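You operate a simulated robot arm through the tools that you are given. There is no shell and no other tool. Be economical: measure what you need, move in short steps, check, and stop when the job is done.

You are at the controls of a simulated robot arm. One attempt, no reset.

TASK
Measure bottle 26 on the colour meter: orange tray if it reads under 50 %, otherwise back in its place.
Fine: purple cover on, one press of the blue read button; the cover goes back on its mat. Set down upright: what you pick out, purple cover.

Only the result counts: the job must be done as asked and must still hold three seconds after the hand-in. Knocking over, shifting, dropping, spilling or breaking anything else fails it. A push-on lid holds only when it is set on centred and level and pressed home; a screw cap is set on level and turned clockwise until tight.

THE ROBOT
A 7-joint arm with a two-finger parallel gripper, fixed in place. Base frame: the origin is at the foot of the arm, x ahead of it, y to its left, z up; the work surface is at about z = 860. Readings come in mm, rad, newtons and seconds.
With the tool pointing down near the work surface it reaches from about 300 to 700 mm from the base axis. Its first joint turns from -1.152 to 1.152 rad. Payload 1.57 kg.
The TCP is the grasp point between the finger pads, 30 mm short of the fingertips. In the tool frame z runs along the fingers and y along their closing line. The gripper opens to 110 mm. The fingers are 24 mm wide and 12 mm thick; the gripper's body (48 by 112 mm) begins 78 mm behind the TCP.
Orientation is told as [roll, pitch, yaw] about the base's x, y, z axes, in that order, counted from this pose: with the fingers straight down and closing along the base's y, the tool's x points along the base's -x, its y along +y and its z along -z.

THE INTERFACE
- The arm moves only by the tool play_rows. Its argument "series" is a list that holds one entry, the list of rows, each a list of 7 numbers: the turn, a rotation vector about the tool's x, y, z in rad, then the shift along the tool's x, y, z in m, then the closure, from 0 (fully open) to 1 (shut). In form: [[[ax, ay, az, tx, ty, tz, jaw], ...]]. A call has 1 to 10 rows; each row is the pose to reach, as a shift and turn from the pose commanded when the call began, along the tool's axes at that moment. Each row takes 0.2 s and may step no farther than 50 mm and 0.15 rad from the row before; otherwise, or with a gripper value out of range, the whole call is refused. A pose out of reach is approached as far as the arm can. The call stops where the force on the tool passes 70 N (or 10 N more than at its start, if that is more) or the arm is blocked; 0.2 s more then pass. The fingers move at their own pace (about 108 mm/s each) and stop on an object; they squeeze with about 43 N. The grip force told is the motor's: it shows also when the fingers shut on nothing. Time passes only in rows, and 0.2 s behind the last, so rows that repeat a pose let the fingers close. It gives the time, the measured TCP pose, the force on the tool (base axes), the opening and the grip force at its end, in the units of the frame above (readings bear some noise), with the torque about the TCP (base axes, N m) and any sound that the robot's microphone picked up.
- Cameras (640 x 400 px; columns grow to the right, rows downward): "scene" is fixed at [158.4, -386.1, 1403.3]; the picture's right is [0.84, -0.55, 0.00], its down [-0.31, -0.48, -0.82] and it looks along [0.45, 0.69, -0.57] (base axes); focal length 306 px, centre (320, 200). "wrist" rides on the gripper at [70, 16, -141] in the tool frame; the picture's right is [-0.23, 0.97, 0.00], its down [-0.86, -0.20, -0.48] and it looks along [-0.47, -0.11, 0.88] (tool axes); focal length 222 px, centre (320, 200). There is no depth. A picture from a camera that has moved, and an enlarged one, comes with that camera's place and axes in the base frame and with its lens.
- grab_frame(camera): a new picture of that camera. It takes no simulated time.
- enlarge(camera, box): a new picture of the part [left, top, right, bottom] of that camera's present view, enlarged. It takes no simulated time.
- job_done(): hands the job in; it is judged then, once.

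Work in short steps. Places have to be worked out from the pictures, the camera data and where the tool is seen: move nearer, look again, correct. Check each grasp and each placing, and mend what went wrong. You have 120 turns and 64 pictures in all, those below and enlarged ones among them. Open the gripper and draw the arm clear of the work before you hand the job in, unless the task says otherwise; then end with one line.

The tools are called after ">>>" as a command line: name --argument value ..., lists and objects as JSON in quotes. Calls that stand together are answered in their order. play_rows: Moves the arm, as the interface text tells. Its arguments: {"type":"object","properties":{"series":{"type":"array","items":{"type":"array","items":{"type":"array","items":{"type":"number"}}}}},"required":["series"]} The other tools are called the same way: grab_frame (camera) takes a picture; enlarge (camera, box) takes an enlarged picture of a part of a camera's view; job_done () hands the job in.

At the start:

```text
time: 0.0
ee_pos: [417.5, 20.8, 1225.6]
tcp_rot: [0.001, 0.001, 0.0]
wrist_force: [0.0, -0.4, -0.4]
ft_torque: [0.0, 0.02, -0.03]
width: 110.1
gripper_force: 0.1
```

scene: 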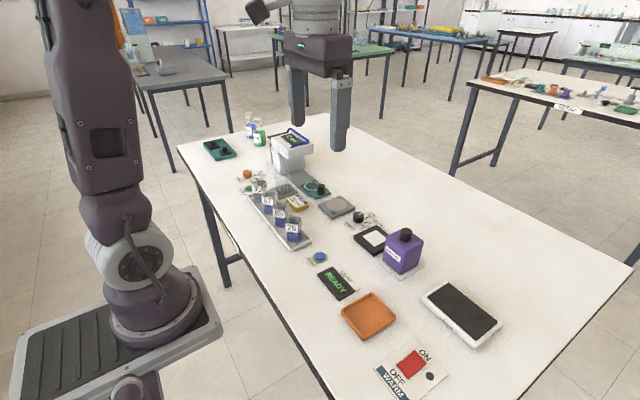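
wrist: 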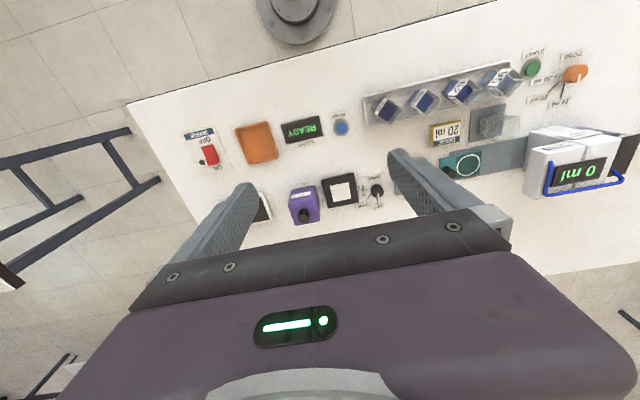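

The start pictures show the bottles in a rack, the purple cover on its mat, and the meter. I'll enlarge both views to identify them.

>>> enlarge --camera "scene" --box '[230, 160, 350, 260]'

>>> enlarge --camera "scene" --box '[300, 190, 510, 350]'

>>> enlarge --camera "wrist" --box '[180, 50, 640, 240]'

```text
4.00 times, centred on (290, 210) of scene
camera zoom: at [158.4, -386.1, 1403.3], right [0.84, -0.55, 0.0], down [-0.31, -0.48, -0.82], along [0.45, 0.69, -0.57], focal length 1225 px, centre (440, 160)
```

zoom: 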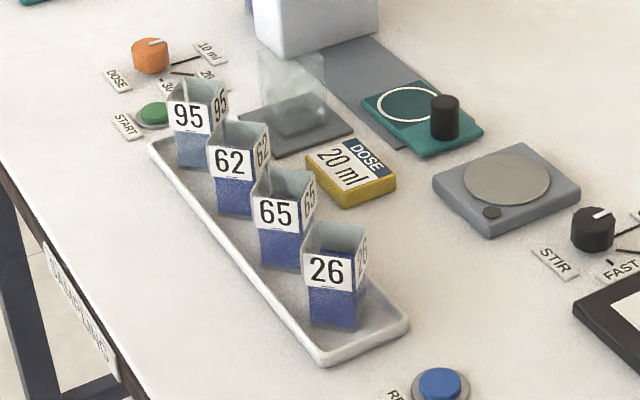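

```text
2.50 times, centred on (405, 270) of scene
camera zoom: at [158.4, -386.1, 1403.3], right [0.84, -0.55, 0.0], down [-0.31, -0.48, -0.82], along [0.45, 0.69, -0.57], focal length 766 px, centre (108, 25)
```

zoom: 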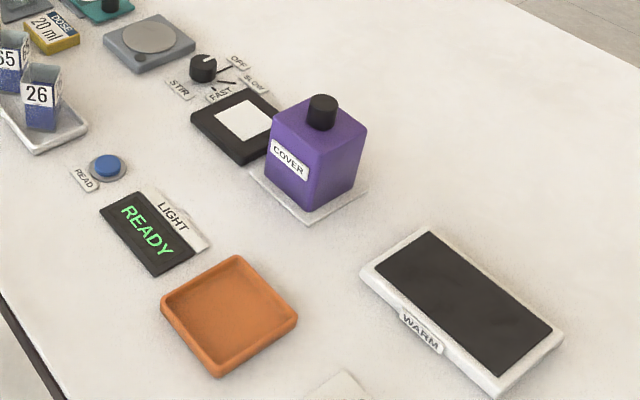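

```text
1.39 times, centred on (410, 145) of wrist
camera zoom: at [347.1, 35.7, 1366.3], right [0.23, 0.97, 0.0], down [0.86, -0.2, 0.48], along [0.47, -0.11, -0.88], focal length 309 px, centre (195, 276)
```

zoom: 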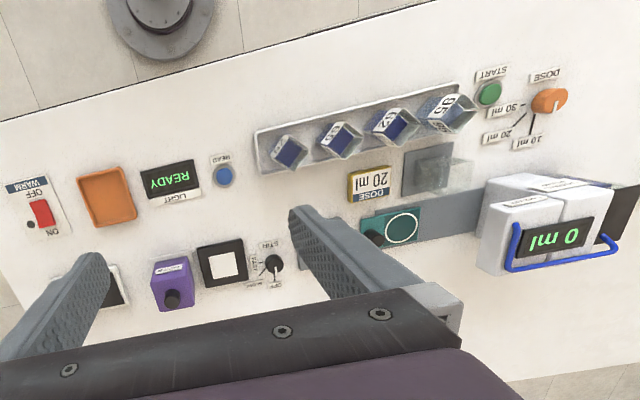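

Bottle 26 is at roughly (433, 157), an open square cup with blue liquid. I'll move the wrist camera in for a closer look.

>>> play_rows --series '[[[0, 0, 0, 0.0154, 0.026, 0.025, 0], [0, 0, 0, 0.0308, 0.052, 0.05, 0], [0, 0, 0, 0.0462, 0.078, 0.075, 0], [0, 0, 0, 0.0616, 0.104, 0.1, 0], [0, 0, 0, 0.077, 0.13, 0.125, 0], [0, 0, 0, 0.077, 0.13, 0.125, 0]]]'

>>> grab_frame --camera "wrist"

```text
time: 1.4
ee_pos: [340.4, 150.2, 1101.8]
tcp_rot: [-0.002, 0.0, 0.0]
wrist_force: [-0.8, -0.2, 0.0]
ft_torque: [0.01, -0.01, 0.02]
width: 109.8
gripper_force: 0.1
```

```text
58 pictures are left
camera wrist: at [271.2, 165.8, 1242.0], right [0.23, 0.97, 0.0], down [0.85, -0.2, 0.48], along [0.47, -0.11, -0.88], focal length 222 px, centre (320, 200)
```

wrist: 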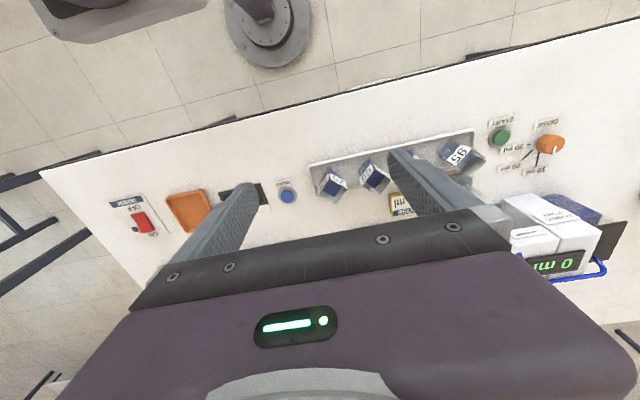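

Next, a zoom on bottle 26 in the wrist view.

>>> enlarge --camera "wrist" --box '[270, 120, 430, 220]'

```text
4.00 times, centred on (350, 170) of wrist
camera zoom: at [271.2, 165.8, 1242.0], right [0.23, 0.97, 0.0], down [0.85, -0.2, 0.48], along [0.47, -0.11, -0.88], focal length 888 px, centre (200, 320)
```

zoom: 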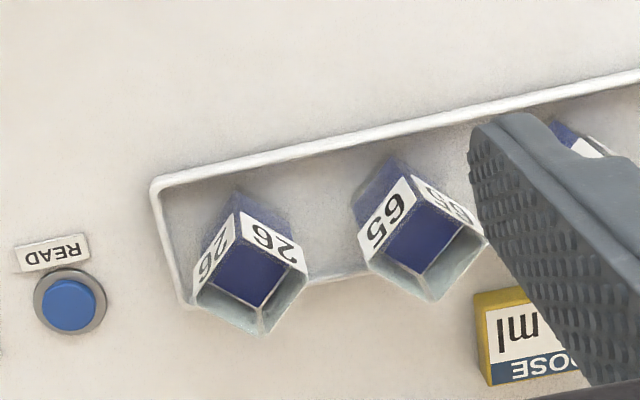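

The bottle is about 32 mm square, turned roughly 45° to the base axes, with its rim at z≈925. I'll go above it with the matching yaw and look again.

>>> play_rows --series '[[[0, 0, 0.14, -0.018, 0, 0.018, 0], [0, 0, 0.28, -0.036, 0, 0.036, 0], [0, 0, 0.42, -0.054, 0, 0.054, 0], [0, 0, 0.56, -0.072, 0, 0.072, 0], [0, 0, 0.7, -0.091, 0.001, 0.092, 0], [0, 0, 0.73, -0.091, 0.001, 0.092, 0], [0, 0, 0.73, -0.091, 0.001, 0.092, 0]]]'

>>> enlarge --camera "wrist" --box '[220, 90, 420, 215]'

```text
time: 3.0
ee_pos: [432.2, 152.4, 1009.8]
tcp_rot: [0.001, 0.001, -0.732]
wrist_force: [0.0, -0.1, 0.4]
ft_torque: [-0.02, 0.01, 0.02]
width: 109.8
gripper_force: 0.0
```

```text
3.20 times, centred on (320, 152) of wrist
camera zoom: at [390.6, 210.6, 1149.7], right [0.82, 0.57, 0.0], down [0.5, -0.72, 0.48], along [0.27, -0.39, -0.88], focal length 711 px, centre (320, 352)
```

zoom: 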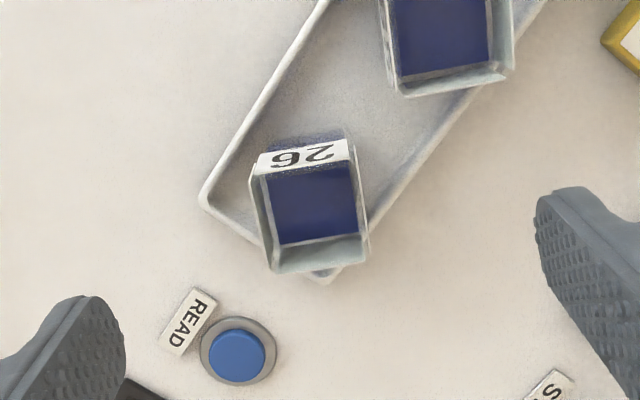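

The refined bottle centre is (429.3, 149.4), with its faces at about 44–48°. I'll trim position and yaw, narrow the fingers to about 54 mm, and come down to just above the rim.

>>> play_rows --series '[[[0, 0, 0.05, 0, -0.0036, 0.0, 0.5], [0, 0, 0.05, 0, -0.0036, 0.012, 0.5], [0, 0, 0.05, 0, -0.0036, 0.028, 0.5], [0, 0, 0.05, 0, -0.0036, 0.042, 0.5], [0, 0, 0.05, 0, -0.0036, 0.042, 0.5]]]'

>>> enlarge --camera "wrist" --box '[220, 110, 420, 235]'

>>> enlarge --camera "scene" --box '[250, 170, 350, 250]'

```text
time: 4.2
ee_pos: [428.8, 148.6, 966.4]
tcp_rot: [0.0, 0.0, -0.779]
wrist_force: [-0.6, -0.4, -0.3]
ft_torque: [0.01, 0.03, -0.01]
width: 55.0
gripper_force: 0.1
```

```text
3.20 times, centred on (320, 172) of wrist
camera zoom: at [390.4, 208.9, 1107.0], right [0.85, 0.53, 0.0], down [0.47, -0.74, 0.48], along [0.25, -0.41, -0.88], focal length 711 px, centre (320, 288)
```

zoom: 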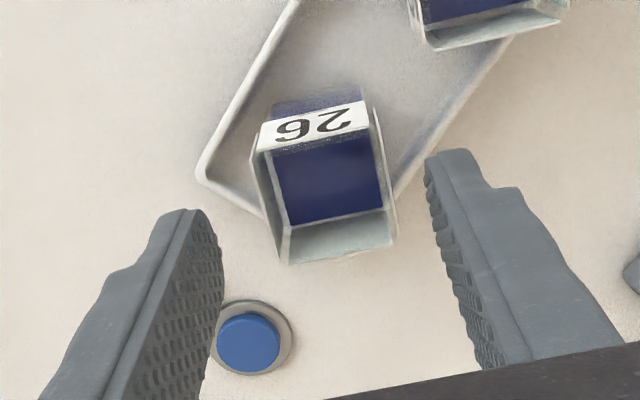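

```text
5.00 times, centred on (300, 210) of scene
camera zoom: at [158.4, -386.1, 1403.3], right [0.84, -0.55, 0.0], down [-0.31, -0.48, -0.82], along [0.45, 0.69, -0.57], focal length 1531 px, centre (420, 150)
```

zoom: 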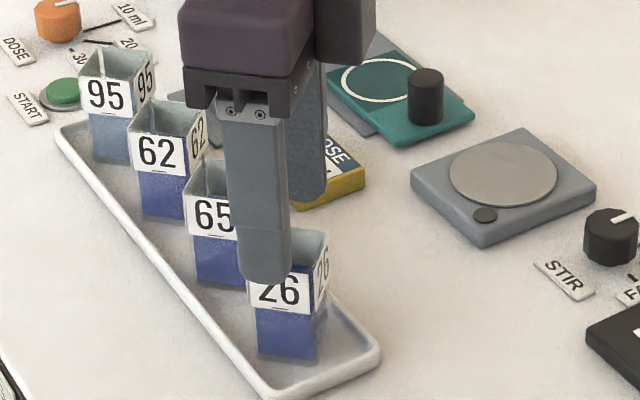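

The fingers straddle the cup symmetrically, so I'll descend to z≈905 and close.

>>> play_rows --series '[[[0, 0, 0.015, 0, 0, 0.015, 0.5], [0, 0, 0.015, 0, 0, 0.03, 0.5], [0, 0, 0.015, 0, 0, 0.045, 0.5], [0, 0, 0.015, 0, 0, 0.06, 0.5], [0, 0, 0.015, 0, 0, 0.06, 0.5], [0, 0, 0.015, 0, 0, 0.06, 0.65], [0, 0, 0.015, 0, 0, 0.06, 0.75], [0, 0, 0.015, 0, 0, 0.06, 0.85], [0, 0, 0.015, 0, 0, 0.06, 0.85]]]'

```text
time: 6.2
ee_pos: [429.6, 149.4, 905.7]
tcp_rot: [0.0, -0.002, -0.795]
wrist_force: [-0.3, 0.3, 0.2]
ft_torque: [-0.02, 0.0, 0.03]
width: 33.2
gripper_force: 40.8
```

The cup is gripped at 33.2 mm. Its home is TCP (429.6, 149.4, 905.7) at yaw -0.795. I'll lift it straight up, gently.

>>> play_rows --series '[[[0, 0, 0, 0, 0, -0.005, 0.85], [0, 0, 0, 0, 0, -0.02, 0.85], [0, 0, 0, 0, 0, -0.04, 0.85], [0, 0, 0, 0, 0, -0.06, 0.85], [0, 0, 0, 0, 0, -0.08, 0.85], [0, 0, 0, 0, 0, -0.1, 0.85], [0, 0, 0, 0, 0, -0.115, 0.85], [0, 0, 0, 0, 0, -0.12, 0.85], [0, 0, 0, 0, 0, -0.12, 0.85]]]'

>>> grab_frame --camera "scene"

```text
time: 8.2
ee_pos: [428.6, 148.2, 1026.1]
tcp_rot: [0.0, -0.001, -0.794]
wrist_force: [0.6, -0.6, -0.4]
ft_torque: [-0.03, -0.01, -0.02]
width: 33.2
gripper_force: 41.2
```

```text
53 pictures are left
```

scene: 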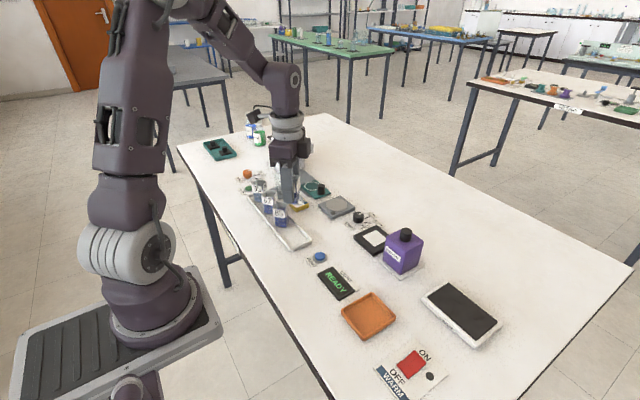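

The cup is in hand. I'll carry it toward the meter plate at about (604, 39), turning yaw back to 0, then look.

>>> play_rows --series '[[[0, 0, -0.1, -0.018, -0.0005, 0, 0.85], [0, 0, -0.2, -0.037, -0.001, 0, 0.85], [0, 0, -0.3, -0.055, -0.0015, 0, 0.85], [0, 0, -0.4, -0.074, -0.002, 0, 0.85], [0, 0, -0.5, -0.093, -0.0025, 0, 0.85], [0, 0, -0.6, -0.112, -0.003, 0, 0.85], [0, 0, -0.7, -0.13, -0.0036, 0, 0.85], [0, 0, -0.78, -0.1445, -0.004, 0, 0.85], [0, 0, -0.795, -0.1485, -0.0042, 0, 0.85], [0, 0, -0.795, -0.1485, -0.0042, 0, 0.85]]]'

>>> grab_frame --camera "wrist"

```text
time: 10.4
ee_pos: [529.9, 39.3, 1026.9]
tcp_rot: [0.0, -0.002, 0.002]
wrist_force: [0.8, -0.4, 0.1]
ft_torque: [-0.01, 0.0, -0.01]
width: 33.2
gripper_force: 41.1
```

```text
52 pictures are left
camera wrist: at [459.8, 55.5, 1166.9], right [0.23, 0.97, 0.0], down [0.86, -0.2, 0.48], along [0.47, -0.11, -0.88], focal length 222 px, centre (320, 200)
```

wrist: 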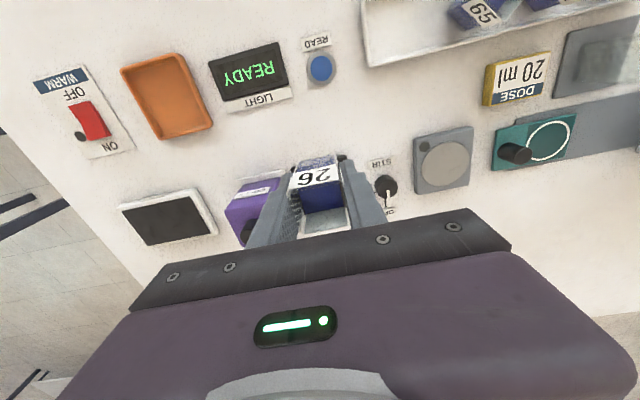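

The plate is hidden behind the held cup, so I'll shift sideways in +y to see it.

>>> play_rows --series '[[[0, 0, 0, 0, 0.025, 0, 0.85], [0, 0, 0, 0, 0.05, 0, 0.85], [0, 0, 0, 0, 0.075, 0, 0.85], [0, 0, 0, 0, 0.1, 0, 0.85], [0, 0, 0, 0, 0.1, 0, 0.85]]]'

>>> enlarge --camera "wrist" --box '[90, 90, 410, 290]'

```text
time: 11.6
ee_pos: [531.5, 141.2, 1025.5]
tcp_rot: [0.0, -0.001, 0.001]
wrist_force: [0.2, -0.1, 0.6]
ft_torque: [0.03, -0.03, 0.01]
width: 32.9
gripper_force: 41.1
```

```text
2.00 times, centred on (250, 190) of wrist
camera zoom: at [461.7, 157.7, 1166.6], right [0.23, 0.97, 0.0], down [0.85, -0.2, 0.48], along [0.47, -0.11, -0.88], focal length 444 px, centre (460, 220)
```

zoom: 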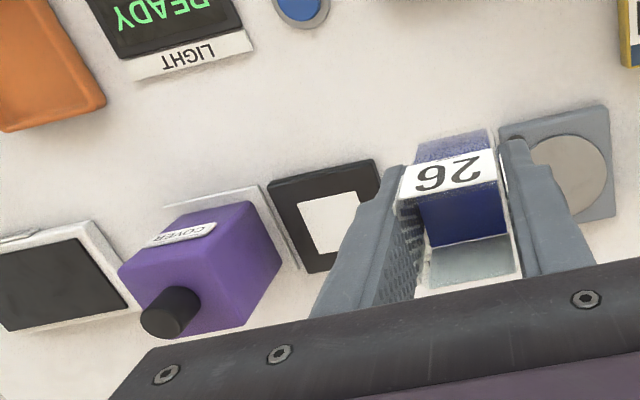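

The plate centre comes out near (600, 30), but one corner is hidden. I'll shift a bit more and zoom tightly.

>>> play_rows --series '[[[0, 0, 0, -0.01, 0.025, 0, 0.85], [0, 0, 0, -0.02, 0.055, 0, 0.85], [0, 0, 0, -0.02, 0.055, 0, 0.85]]]'

>>> enlarge --camera "wrist" --box '[100, 130, 260, 230]'

```text
time: 12.4
ee_pos: [552.0, 195.6, 1025.9]
tcp_rot: [-0.001, 0.0, -0.002]
wrist_force: [0.4, 0.7, -0.9]
ft_torque: [0.02, 0.03, -0.04]
width: 33.1
gripper_force: 41.5
```

```text
4.00 times, centred on (180, 180) of wrist
camera zoom: at [481.7, 211.5, 1166.7], right [0.23, 0.97, 0.0], down [0.86, -0.2, 0.48], along [0.47, -0.11, -0.88], focal length 888 px, centre (880, 280)
```

zoom: 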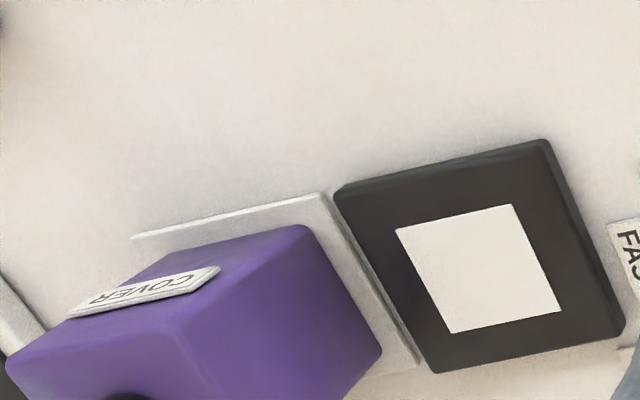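

Plate centre ≈ (602, 28), aligned with the base axes, with its top at z≈870. I'll carry the cup over it and start down.

>>> play_rows --series '[[[0, 0, 0, -0.01, -0.035, 0, 0.85], [0, 0, 0, -0.02, -0.07, 0, 0.85], [0, 0, 0, -0.03, -0.105, 0, 0.85], [0, 0, 0, -0.042, -0.14, 0, 0.85], [0, 0, 0, -0.0503, -0.1676, 0, 0.85], [0, 0, 0, -0.0503, -0.1676, 0.02, 0.85], [0, 0, 0, -0.0503, -0.1676, 0.05, 0.85], [0, 0, 0, -0.0503, -0.1676, 0.08, 0.85], [0, 0, 0, -0.0503, -0.1676, 0.095, 0.85], [0, 0, 0, -0.0503, -0.1676, 0.095, 0.85]]]'

>>> enlarge --camera "scene" --box '[320, 180, 440, 280]'

>>> enlarge --camera "wrist" --box '[220, 100, 420, 225]'

```text
time: 14.6
ee_pos: [598.4, 27.3, 929.4]
tcp_rot: [0.0, 0.001, 0.001]
wrist_force: [-0.8, 0.2, -0.8]
ft_torque: [0.02, -0.02, 0.02]
width: 33.1
gripper_force: 41.4
```

```text
4.00 times, centred on (380, 230) of scene
camera zoom: at [158.4, -386.1, 1403.3], right [0.84, -0.55, 0.0], down [-0.31, -0.48, -0.82], along [0.45, 0.69, -0.57], focal length 1225 px, centre (80, 80)
```

zoom: 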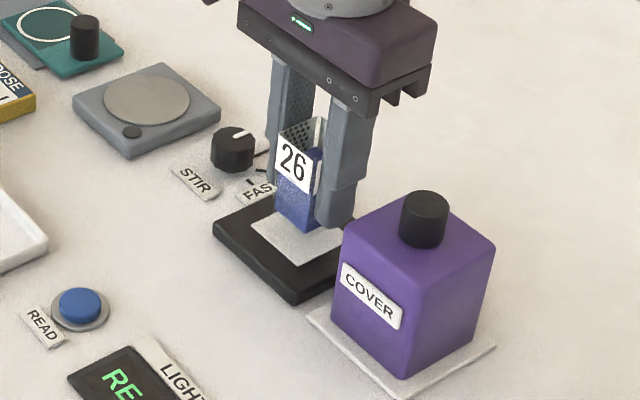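

```text
3.20 times, centred on (320, 162) of wrist
camera zoom: at [529.4, 42.7, 1070.8], right [0.23, 0.97, 0.0], down [0.86, -0.2, 0.48], along [0.47, -0.11, -0.88], focal length 711 px, centre (320, 320)
```

zoom: 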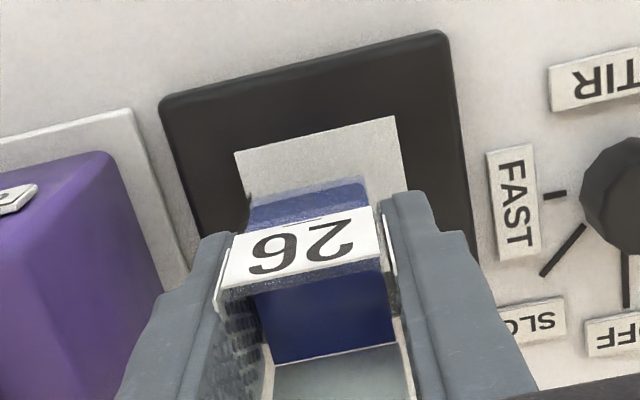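

The cup hangs centred over the white square within a couple of mm. I'll nudge it 1 mm in y and lower in small steps until contact.

>>> play_rows --series '[[[0, 0, 0, 0, 0.0013, 0.006, 0.85], [0, 0, 0, 0, 0.0013, 0.011, 0.85], [0, 0, 0, 0, 0.0013, 0.014, 0.85], [0, 0, 0, 0, 0.0013, 0.016, 0.85], [0, 0, 0, 0, 0.0013, 0.017, 0.85], [0, 0, 0, 0, 0.0013, 0.018, 0.85], [0, 0, 0, 0, 0.0013, 0.018, 0.85]]]'

```text
time: 16.2
ee_pos: [600.0, 27.9, 914.0]
tcp_rot: [0.001, -0.002, -0.001]
wrist_force: [-1.0, -0.4, 14.2]
ft_torque: [0.02, 0.11, 0.01]
width: 32.9
gripper_force: 41.2
```

The cup touched down with 14 N at z=914. I'll release gently and rise straight up.

>>> play_rows --series '[[[0, 0, 0, 0, 0, -0.0005, 0.8], [0, 0, 0, 0, 0, -0.0005, 0.6], [0, 0, 0, 0, 0, -0.0005, 0.45], [0, 0, 0, 0, 0, -0.0005, 0.45], [0, 0, 0, 0, 0, -0.02, 0.45], [0, 0, 0, 0, 0, -0.05, 0.45], [0, 0, 0, 0, 0, -0.09, 0.45], [0, 0, 0, 0, 0, -0.13, 0.45], [0, 0, 0, 0, 0, -0.16, 0.45], [0, 0, 0, 0, 0, -0.16, 0.3]]]'

>>> grab_frame --camera "wrist"

>>> enlarge --camera "scene" --box '[320, 180, 440, 280]'

```text
time: 18.4
ee_pos: [599.5, 28.6, 1077.2]
tcp_rot: [-0.001, 0.0, 0.001]
wrist_force: [-0.4, -0.6, 0.2]
ft_torque: [0.02, 0.03, -0.01]
width: 77.2
gripper_force: 0.2
```

```text
47 pictures are left
camera wrist: at [530.0, 44.4, 1217.0], right [0.23, 0.97, 0.0], down [0.85, -0.2, 0.48], along [0.47, -0.11, -0.88], focal length 222 px, centre (320, 200)
```

wrist: 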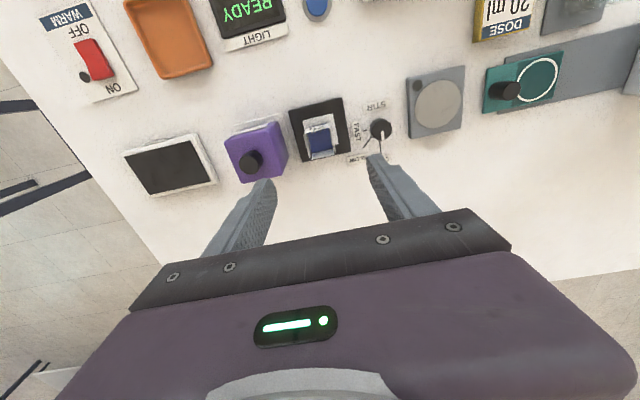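

```text
4.00 times, centred on (380, 230) of scene
camera zoom: at [158.4, -386.1, 1403.3], right [0.84, -0.55, 0.0], down [-0.31, -0.48, -0.82], along [0.45, 0.69, -0.57], focal length 1225 px, centre (80, 80)
```

zoom: 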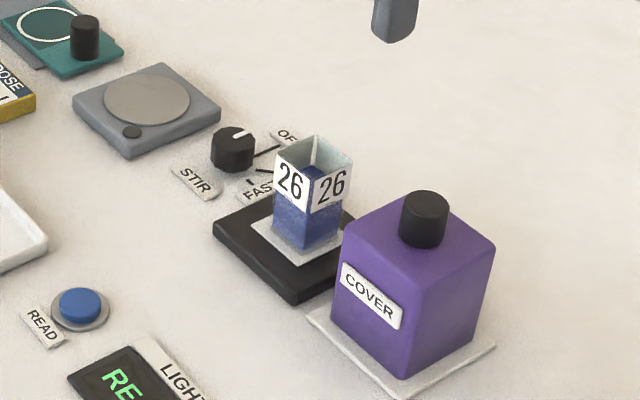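

Bottle 26 stands on the white square. Now a tight wrist zoom to locate the cup, the cover and its knob.

>>> enlarge --camera "wrist" --box '[210, 90, 370, 190]'

```text
4.00 times, centred on (290, 140) of wrist
camera zoom: at [530.0, 44.4, 1217.0], right [0.23, 0.97, 0.0], down [0.85, -0.2, 0.48], along [0.47, -0.11, -0.88], focal length 888 px, centre (440, 440)
```

zoom: 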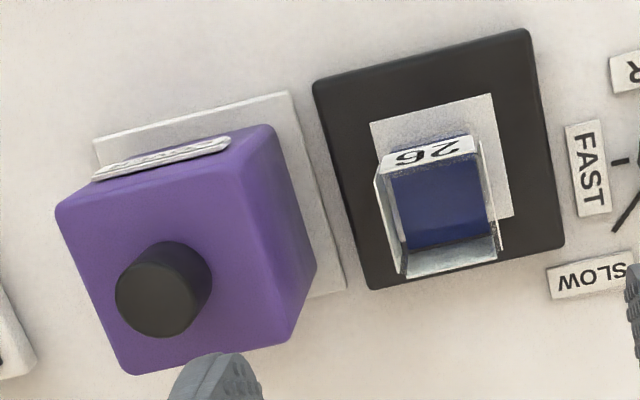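

The cup is centred on the plate (plate ≈ (600, 29)). The knob top triangulates to (600.7, -59.5, 962), about 25 mm in diameter. I'll hover above the knob and check.

>>> play_rows --series '[[[0, 0, 0, -0.001, -0.03, 0, 0.5], [0, 0, 0, -0.001, -0.06, 0, 0.5], [0, 0, 0, -0.001, -0.0882, 0, 0.5], [0, 0, 0, -0.001, -0.0882, 0.03, 0.5], [0, 0, 0, -0.001, -0.0882, 0.062, 0.5], [0, 0, 0, -0.001, -0.0882, 0.062, 0.5]]]'

>>> enlarge --camera "wrist" --box '[200, 90, 440, 240]'

>>> enlarge --camera "scene" --box '[340, 170, 460, 280]'

```text
time: 19.8
ee_pos: [602.5, -59.7, 1012.2]
tcp_rot: [0.0, 0.001, 0.001]
wrist_force: [0.1, -0.4, -0.2]
ft_torque: [-0.01, 0.01, 0.0]
width: 54.8
gripper_force: 0.0
```

```text
2.67 times, centred on (320, 165) of wrist
camera zoom: at [532.2, -44.7, 1152.3], right [0.23, 0.97, 0.0], down [0.86, -0.2, 0.48], along [0.47, -0.11, -0.88], focal length 592 px, centre (320, 293)
```

zoom: 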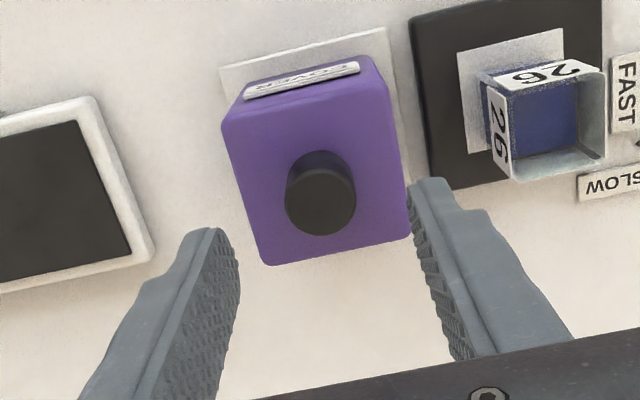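

```text
3.64 times, centred on (400, 225) of scene
camera zoom: at [158.4, -386.1, 1403.3], right [0.84, -0.55, 0.0], down [-0.31, -0.48, -0.82], along [0.45, 0.69, -0.57], focal length 1114 px, centre (29, 109)
```

zoom: 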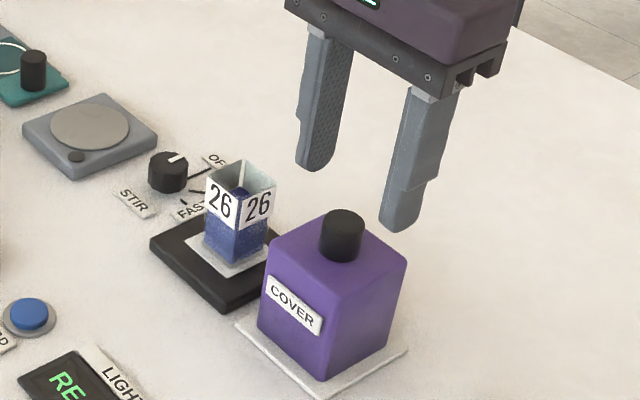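

The knob centre reads (600, -60.5). I'll trim about 1 mm, descend to z≈972, just above the cover top, and close on the knob.

>>> play_rows --series '[[[0, 0, 0, 0.001, -0.0008, 0.015, 0.5], [0, 0, 0, 0.001, -0.0008, 0.03, 0.5], [0, 0, 0, 0.001, -0.0008, 0.04, 0.5], [0, 0, 0, 0.001, -0.0008, 0.04, 0.6], [0, 0, 0, 0.001, -0.0008, 0.04, 0.75], [0, 0, 0, 0.001, -0.0008, 0.04, 0.9], [0, 0, 0, 0.001, -0.0008, 0.04, 0.95], [0, 0, 0, 0.001, -0.0008, 0.04, 0.95]]]'

>>> enlarge --camera "scene" --box '[340, 170, 460, 280]'

```text
time: 21.6
ee_pos: [599.5, -60.2, 971.8]
tcp_rot: [0.001, 0.001, 0.0]
wrist_force: [-0.3, 0.5, -0.1]
ft_torque: [0.02, 0.01, 0.01]
width: 23.4
gripper_force: 35.5
```

```text
3.64 times, centred on (400, 225) of scene
camera zoom: at [158.4, -386.1, 1403.3], right [0.84, -0.55, 0.0], down [-0.31, -0.48, -0.82], along [0.45, 0.69, -0.57], focal length 1114 px, centre (29, 109)
```

zoom: 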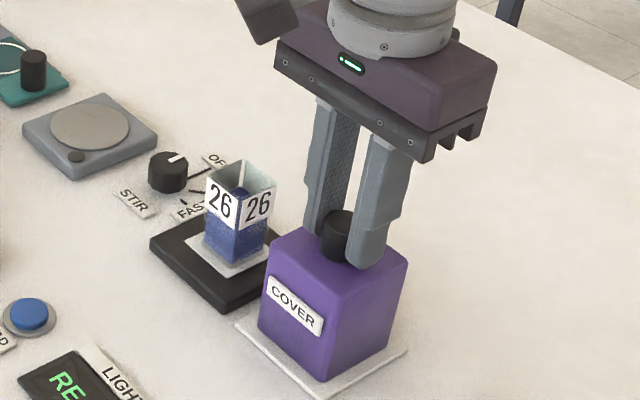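

The knob is gripped at 23.4 mm; the cover's home is TCP (600, -60.3, 971.8). I'll lift straight up.

>>> play_rows --series '[[[0, 0, 0, 0, 0, -0.005, 0.97], [0, 0, 0, 0, 0, -0.02, 0.97], [0, 0, 0, 0, 0, -0.04, 0.97], [0, 0, 0, 0, 0, -0.06, 0.97], [0, 0, 0, 0, 0, -0.08, 0.97], [0, 0, 0, 0, 0, -0.1, 0.97], [0, 0, 0, 0, 0, -0.11, 0.97], [0, 0, 0, 0, 0, -0.11, 0.97]]]'

>>> enlarge --camera "scene" --box '[340, 130, 460, 280]'

>>> enlarge --camera "wrist" --box '[200, 90, 440, 240]'

```text
time: 23.4
ee_pos: [599.8, -62.3, 1083.1]
tcp_rot: [-0.001, 0.001, 0.0]
wrist_force: [0.3, -1.2, -1.0]
ft_torque: [-0.02, -0.02, 0.03]
width: 23.3
gripper_force: 35.8
```

```text
2.67 times, centred on (400, 205) of scene
camera zoom: at [158.4, -386.1, 1403.3], right [0.84, -0.55, 0.0], down [-0.31, -0.48, -0.82], along [0.45, 0.69, -0.57], focal length 817 px, centre (107, 187)
```

zoom: 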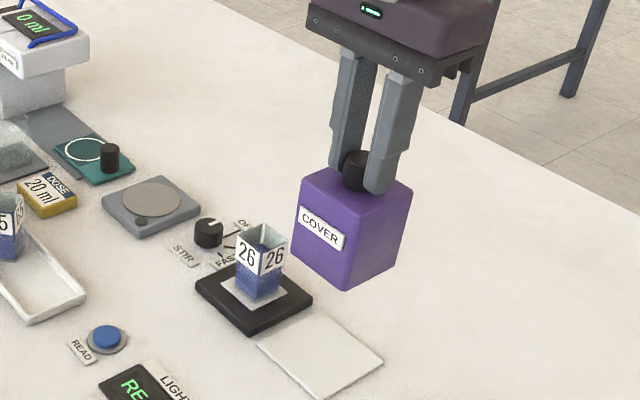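

```text
2.67 times, centred on (320, 165) of wrist
camera zoom: at [529.8, -46.0, 1223.4], right [0.23, 0.97, 0.0], down [0.85, -0.2, 0.48], along [0.47, -0.11, -0.88], focal length 592 px, centre (320, 293)
```

zoom: 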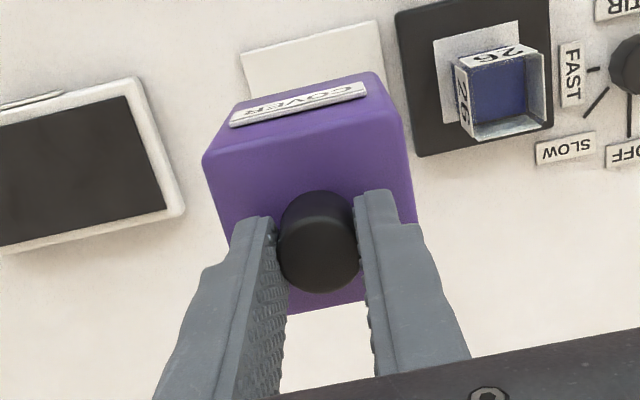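

The cover hangs level. I'll carry it +89.5 mm in y over the cup, stop just above the rim and check.

>>> play_rows --series '[[[0, 0, 0, 0, 0.02, 0, 0.97], [0, 0, 0, 0, 0.045, 0, 0.97], [0, 0, 0, 0, 0.07, 0, 0.97], [0, 0, 0, 0, 0.0895, 0, 0.97], [0, 0, 0, 0, 0.0895, 0.015, 0.97], [0, 0, 0, 0, 0.0895, 0.03, 0.97], [0, 0, 0, 0, 0.0895, 0.03, 0.97]]]'

>>> enlarge --camera "scene" --box '[320, 140, 440, 270]'

>>> enlarge --camera "wrist" --box '[200, 90, 440, 240]'

```text
time: 25.0
ee_pos: [599.1, 29.6, 1051.7]
tcp_rot: [-0.001, -0.001, 0.0]
wrist_force: [-0.6, 0.2, -0.8]
ft_torque: [0.0, 0.03, -0.02]
width: 23.7
gripper_force: 35.6
```

```text
3.08 times, centred on (380, 205) of scene
camera zoom: at [158.4, -386.1, 1403.3], right [0.84, -0.55, 0.0], down [-0.31, -0.48, -0.82], along [0.45, 0.69, -0.57], focal length 942 px, centre (135, 185)
```

zoom: 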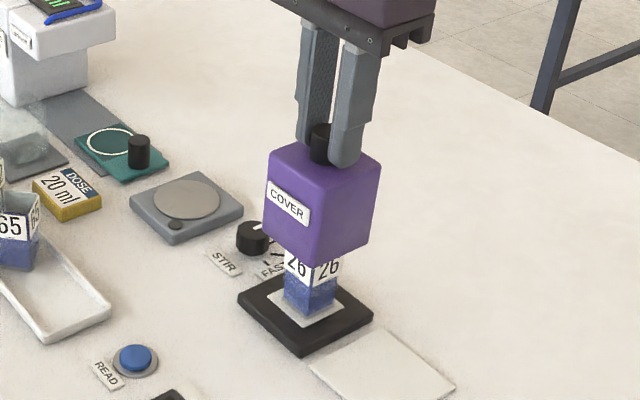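

```text
2.67 times, centred on (320, 165) of wrist
camera zoom: at [529.8, 44.9, 1192.1], right [0.23, 0.97, 0.0], down [0.86, -0.2, 0.48], along [0.47, -0.11, -0.88], focal length 592 px, centre (320, 293)
```

zoom: 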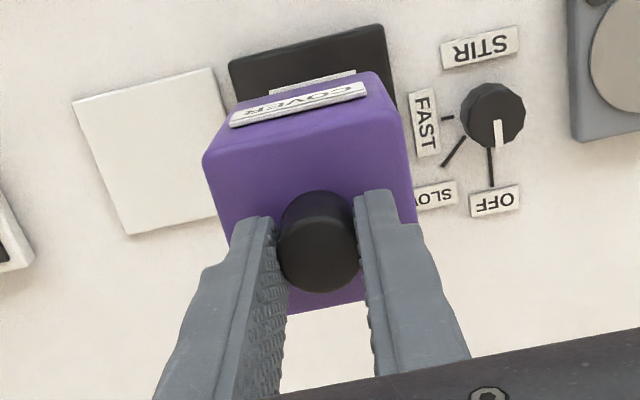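

The cover is centred over the cup. I'll lower the first 30 mm and check the force.

>>> play_rows --series '[[[0, 0, 0, 0, 0, 0.006, 0.97], [0, 0, 0, 0, 0, 0.012, 0.97], [0, 0, 0, 0, 0, 0.018, 0.97], [0, 0, 0, 0, 0, 0.024, 0.97], [0, 0, 0, 0, 0, 0.03, 0.97]]]'

>>> enlarge --camera "scene" --box '[320, 140, 440, 270]'

```text
time: 26.2
ee_pos: [600.6, 29.0, 1020.9]
tcp_rot: [0.0, 0.001, 0.001]
wrist_force: [-0.3, -0.1, -0.2]
ft_torque: [-0.02, 0.01, 0.03]
width: 23.5
gripper_force: 35.1
```

```text
3.08 times, centred on (380, 205) of scene
camera zoom: at [158.4, -386.1, 1403.3], right [0.84, -0.55, 0.0], down [-0.31, -0.48, -0.82], along [0.45, 0.69, -0.57], focal length 942 px, centre (135, 185)
```

zoom: 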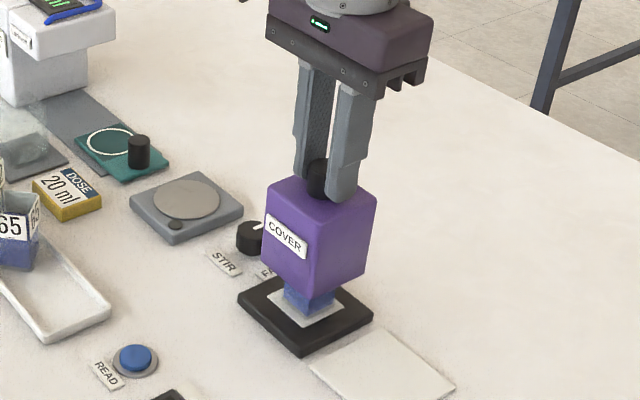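

The cover is passing freely over the cup. I'll continue down in small steps to contact, expected near z≈978–980.

>>> play_rows --series '[[[0, 0, 0, 0, 0, 0.008, 0.97], [0, 0, 0, 0, 0, 0.016, 0.97], [0, 0, 0, 0, 0, 0.024, 0.97], [0, 0, 0, 0, 0, 0.032, 0.97], [0, 0, 0, 0, 0, 0.036, 0.97], [0, 0, 0, 0, 0, 0.038, 0.97]]]'

```text
time: 27.6
ee_pos: [600.8, 27.2, 983.0]
tcp_rot: [0.001, 0.001, -0.001]
wrist_force: [-0.9, 0.1, -0.8]
ft_torque: [0.02, 0.03, -0.01]
width: 23.5
gripper_force: 35.5
```

No contact yet at 983, so I'll go on in 1 mm steps.

>>> play_rows --series '[[[0, 0, 0, 0, 0, 0.001, 0.97], [0, 0, 0, 0, 0, 0.002, 0.97], [0, 0, 0, 0, 0, 0.003, 0.97], [0, 0, 0, 0, 0, 0.004, 0.97]]]'

```text
time: 28.6
ee_pos: [600.3, 27.4, 980.5]
tcp_rot: [0.001, -0.002, 0.002]
wrist_force: [-0.5, 0.1, 10.5]
ft_torque: [0.15, 0.34, -0.02]
width: 23.3
gripper_force: 35.3
```

Contact with 10 N at z≈980.5, so the cover is seated on the plate. I'll release, rise, and check.

>>> play_rows --series '[[[0, 0, 0, 0, 0, -0.0005, 0.85], [0, 0, 0, 0, 0, -0.0005, 0.65], [0, 0, 0, 0, 0, -0.0005, 0.5], [0, 0, 0, 0, 0, -0.0005, 0.5], [0, 0, 0, 0, 0, -0.02, 0.5], [0, 0, 0, 0, 0, -0.05, 0.5], [0, 0, 0, 0, 0, -0.09, 0.5], [0, 0, 0, 0, 0, -0.09, 0.5]]]'

>>> enlarge --camera "scene" --box '[310, 180, 440, 300]'

>>> enlarge --camera "wrist" --box '[200, 60, 440, 210]'

```text
time: 30.4
ee_pos: [600.2, 31.9, 1071.3]
tcp_rot: [0.0, 0.0, 0.0]
wrist_force: [1.0, -0.4, -0.6]
ft_torque: [-0.01, -0.04, 0.04]
width: 54.8
gripper_force: 0.1
```

```text
3.33 times, centred on (375, 240) of scene
camera zoom: at [158.4, -386.1, 1403.3], right [0.84, -0.55, 0.0], down [-0.31, -0.48, -0.82], along [0.45, 0.69, -0.57], focal length 1021 px, centre (137, 67)
```

zoom: 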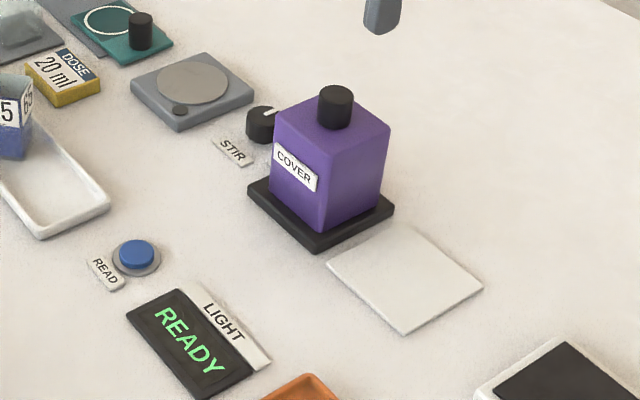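

```text
2.67 times, centred on (320, 135) of wrist
camera zoom: at [529.9, 46.8, 1210.5], right [0.23, 0.97, 0.0], down [0.85, -0.2, 0.48], along [0.47, -0.11, -0.88], focal length 592 px, centre (320, 373)
```

zoom: 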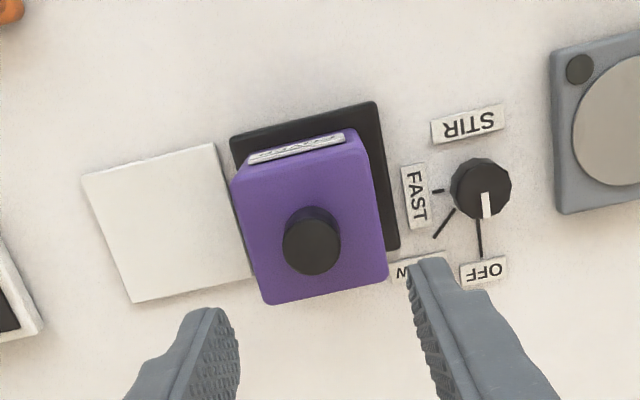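

The cover sits squarely on the plate. I'll go to the blue READ button with the fingers shut and look.

>>> play_rows --series '[[[0, 0, 0, 0.03, 0.005, 0, 0.6], [0, 0, 0, 0.065, 0.01, 0, 0.8], [0, 0, 0, 0.1, 0.018, 0.01, 1], [0, 0, 0, 0.13, 0.025, 0.04, 1], [0, 0, 0, 0.153, 0.025, 0.075, 1], [0, 0, 0, 0.153, 0.025, 0.1, 1], [0, 0, 0, 0.153, 0.025, 0.1, 1]]]'

>>> enlarge --camera "wrist" --box '[200, 90, 440, 240]'

>>> enlarge --camera "scene" --box '[270, 200, 390, 300]'

```text
time: 32.0
ee_pos: [445.9, 54.2, 968.0]
tcp_rot: [0.0, -0.001, 0.001]
wrist_force: [-0.6, 0.0, -0.9]
ft_torque: [0.0, 0.03, 0.02]
width: 0.0
gripper_force: 21.4
```

```text
2.67 times, centred on (320, 165) of wrist
camera zoom: at [376.3, 69.6, 1108.0], right [0.23, 0.97, 0.0], down [0.85, -0.2, 0.48], along [0.47, -0.11, -0.88], focal length 592 px, centre (320, 293)
```

zoom: 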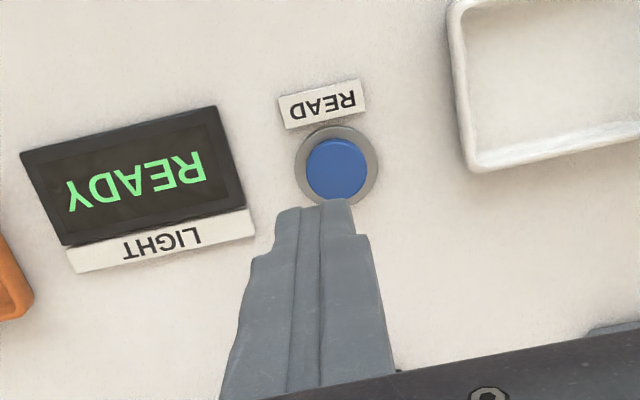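

```text
4.00 times, centred on (330, 250) of scene
camera zoom: at [158.4, -386.1, 1403.3], right [0.84, -0.55, 0.0], down [-0.31, -0.48, -0.82], along [0.45, 0.69, -0.57], focal length 1225 px, centre (280, 0)
```

zoom: 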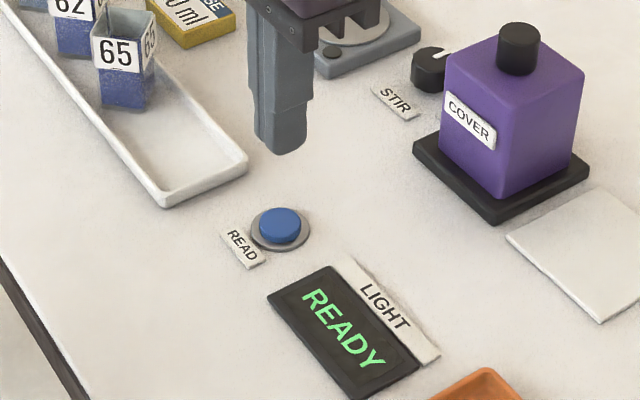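

The button is at about (447.5, 59). I'll shift over it and descend to about 8 mm above its top.

>>> play_rows --series '[[[0, 0, 0, -0.001, 0.005, 0, 1], [0, 0, 0, -0.001, 0.005, 0.02, 1], [0, 0, 0, -0.001, 0.005, 0.04, 1], [0, 0, 0, -0.001, 0.005, 0.055, 1], [0, 0, 0, -0.001, 0.005, 0.055, 1]]]'

>>> enlarge --camera "scene" --box '[270, 200, 390, 300]'

>>> enlarge --camera "wrist" --box '[240, 120, 400, 220]'

```text
time: 33.2
ee_pos: [449.6, 57.7, 912.9]
tcp_rot: [-0.001, 0.0, -0.001]
wrist_force: [0.4, 0.0, 0.2]
ft_torque: [0.01, -0.02, -0.01]
width: 0.0
gripper_force: 21.4
```

```text
4.00 times, centred on (330, 250) of scene
camera zoom: at [158.4, -386.1, 1403.3], right [0.84, -0.55, 0.0], down [-0.31, -0.48, -0.82], along [0.45, 0.69, -0.57], focal length 1225 px, centre (280, 0)
```

zoom: 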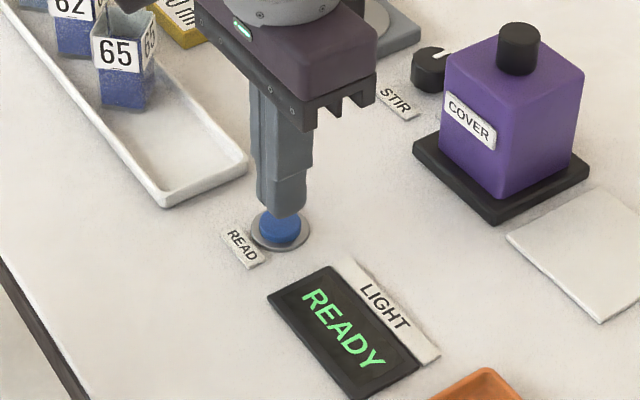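

```text
4.00 times, centred on (320, 170) of wrist
camera zoom: at [379.2, 73.0, 1053.9], right [0.23, 0.97, 0.0], down [0.85, -0.2, 0.48], along [0.47, -0.11, -0.88], focal length 888 px, centre (320, 320)
```

zoom: 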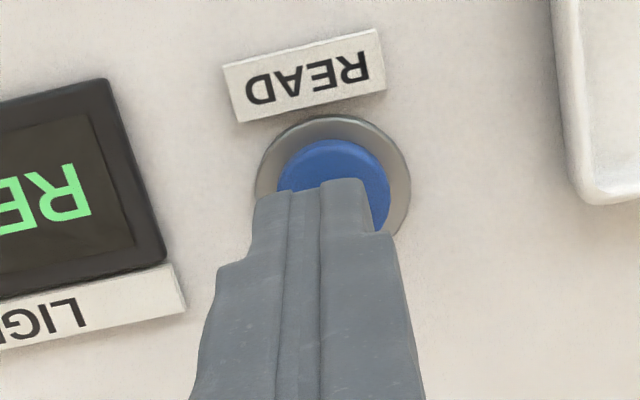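

I'll trim 3 mm in -x and 1.5 mm in +y, then lower in small steps to touch.

>>> play_rows --series '[[[0, 0, 0, 0.003, 0.0015, 0.0, 1], [0, 0, 0, 0.003, 0.0015, 0.004, 1], [0, 0, 0, 0.003, 0.0015, 0.007, 1], [0, 0, 0, 0.003, 0.0015, 0.009, 1], [0, 0, 0, 0.003, 0.0015, 0.01, 1]]]'

```text
time: 34.4
ee_pos: [444.5, 60.5, 905.0]
tcp_rot: [-0.001, -0.001, -0.001]
wrist_force: [-0.2, 0.2, 0.1]
ft_torque: [-0.03, -0.05, 0.0]
width: 0.1
gripper_force: 21.2
```

No contact yet at z≈904, so I'll continue downward in 1 mm steps.

>>> play_rows --series '[[[0, 0, 0, 0, 0, 0.001, 1], [0, 0, 0, 0, 0, 0.002, 1], [0, 0, 0, 0, 0, 0.003, 1], [0, 0, 0, 0, 0, 0.004, 1]]]'

>>> enlarge --camera "scene" --box '[270, 200, 390, 300]'

```text
time: 35.4
ee_pos: [444.3, 59.7, 902.0]
tcp_rot: [0.001, 0.001, 0.0]
wrist_force: [0.3, 0.6, -0.2]
ft_torque: [0.0, 0.01, 0.02]
width: 0.1
gripper_force: 21.5
```

```text
4.00 times, centred on (330, 250) of scene
camera zoom: at [158.4, -386.1, 1403.3], right [0.84, -0.55, 0.0], down [-0.31, -0.48, -0.82], along [0.45, 0.69, -0.57], focal length 1225 px, centre (280, 0)
```

zoom: 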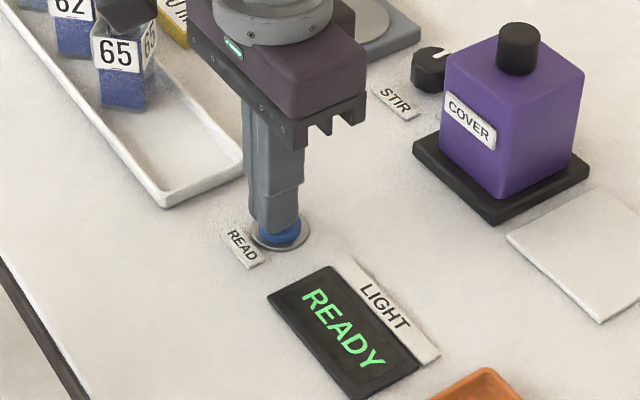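

The tip is nearly on the button, so I'll press on.

>>> play_rows --series '[[[0, 0, 0, -0.0015, 0, 0.001, 1], [0, 0, 0, -0.0015, 0, 0.002, 1], [0, 0, 0, -0.0015, 0, 0.003, 1], [0, 0, 0, -0.0015, 0, 0.004, 1]]]'

```text
time: 36.4
ee_pos: [446.1, 59.6, 896.9]
tcp_rot: [0.0, 0.0, 0.001]
wrist_force: [-0.5, -0.1, 1.6]
ft_torque: [-0.02, -0.01, 0.0]
width: 0.1
gripper_force: 21.3
heard: click
```

A click with light force: the button registered. I'll lift straight off without pressing again and read the display.

>>> play_rows --series '[[[0, 0, 0, 0, 0, -0.01, 1], [0, 0, 0, 0, 0, -0.04, 1], [0, 0, 0, 0, 0, -0.08, 1], [0, 0, 0, 0, 0, -0.12, 1], [0, 0, 0, 0, 0, -0.12, 1]]]'

>>> enlarge --camera "scene" --box '[270, 200, 390, 300]'

```text
time: 37.6
ee_pos: [445.1, 61.0, 1015.6]
tcp_rot: [0.001, 0.001, 0.001]
wrist_force: [-0.4, 0.3, 0.5]
ft_torque: [0.02, -0.03, -0.04]
width: 0.0
gripper_force: 20.8
```

```text
4.00 times, centred on (330, 250) of scene
camera zoom: at [158.4, -386.1, 1403.3], right [0.84, -0.55, 0.0], down [-0.31, -0.48, -0.82], along [0.45, 0.69, -0.57], focal length 1225 px, centre (280, 0)
```

zoom: 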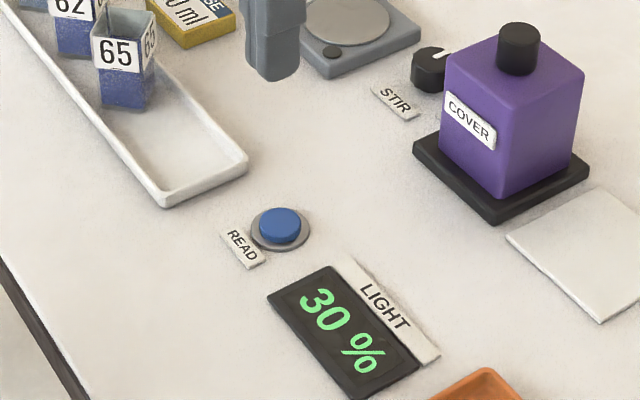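

The display reads 30 %, which is under 50, so bottle 26 goes to the orange tray. First I'll go back above the cover knob.

>>> play_rows --series '[[[0, 0, 0, 0, 0, -0.04, 0.8], [0, 0, 0, -0.04, -0.008, -0.055, 0.5], [0, 0, 0, -0.08, -0.016, -0.055, 0.5], [0, 0, 0, -0.12, -0.024, -0.055, 0.5], [0, 0, 0, -0.155, -0.0313, -0.05, 0.5], [0, 0, 0, -0.155, -0.0313, -0.01, 0.5], [0, 0, 0, -0.155, -0.0313, -0.005, 0.5], [0, 0, 0, -0.155, -0.0313, -0.005, 0.5]]]'

>>> enlarge --camera "wrist" --box '[200, 90, 440, 240]'

```text
time: 39.4
ee_pos: [601.9, 30.1, 1022.4]
tcp_rot: [0.001, -0.001, -0.001]
wrist_force: [0.2, 0.3, -0.3]
ft_torque: [0.04, 0.0, 0.01]
width: 54.7
gripper_force: 0.1
```

```text
2.67 times, centred on (320, 165) of wrist
camera zoom: at [531.8, 45.3, 1163.0], right [0.23, 0.97, 0.0], down [0.86, -0.2, 0.48], along [0.47, -0.11, -0.88], focal length 592 px, centre (320, 293)
```

zoom: 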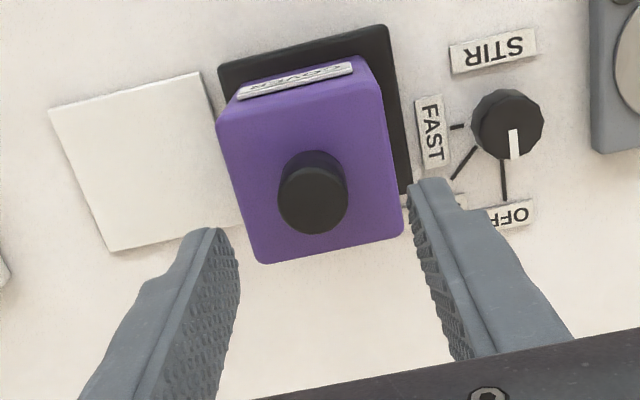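

The knob is about 2 mm off in -x and -y. I'll trim, descend to z≈980.5 and grip.

>>> play_rows --series '[[[0, 0, 0, 0.002, -0.0018, 0.0, 0.5], [0, 0, 0, 0.002, -0.0018, 0.015, 0.5], [0, 0, 0, 0.002, -0.0018, 0.03, 0.5], [0, 0, 0, 0.002, -0.0018, 0.0405, 0.5], [0, 0, 0, 0.002, -0.0018, 0.0405, 0.6], [0, 0, 0, 0.002, -0.0018, 0.0405, 0.75], [0, 0, 0, 0.002, -0.0018, 0.0405, 0.9], [0, 0, 0, 0.002, -0.0018, 0.0405, 0.97], [0, 0, 0, 0.002, -0.0018, 0.0405, 0.97]]]'

```text
time: 41.4
ee_pos: [600.0, 27.7, 980.6]
tcp_rot: [-0.001, 0.001, 0.0]
wrist_force: [-0.1, 0.2, -0.5]
ft_torque: [0.02, -0.03, -0.01]
width: 23.3
gripper_force: 35.6
```

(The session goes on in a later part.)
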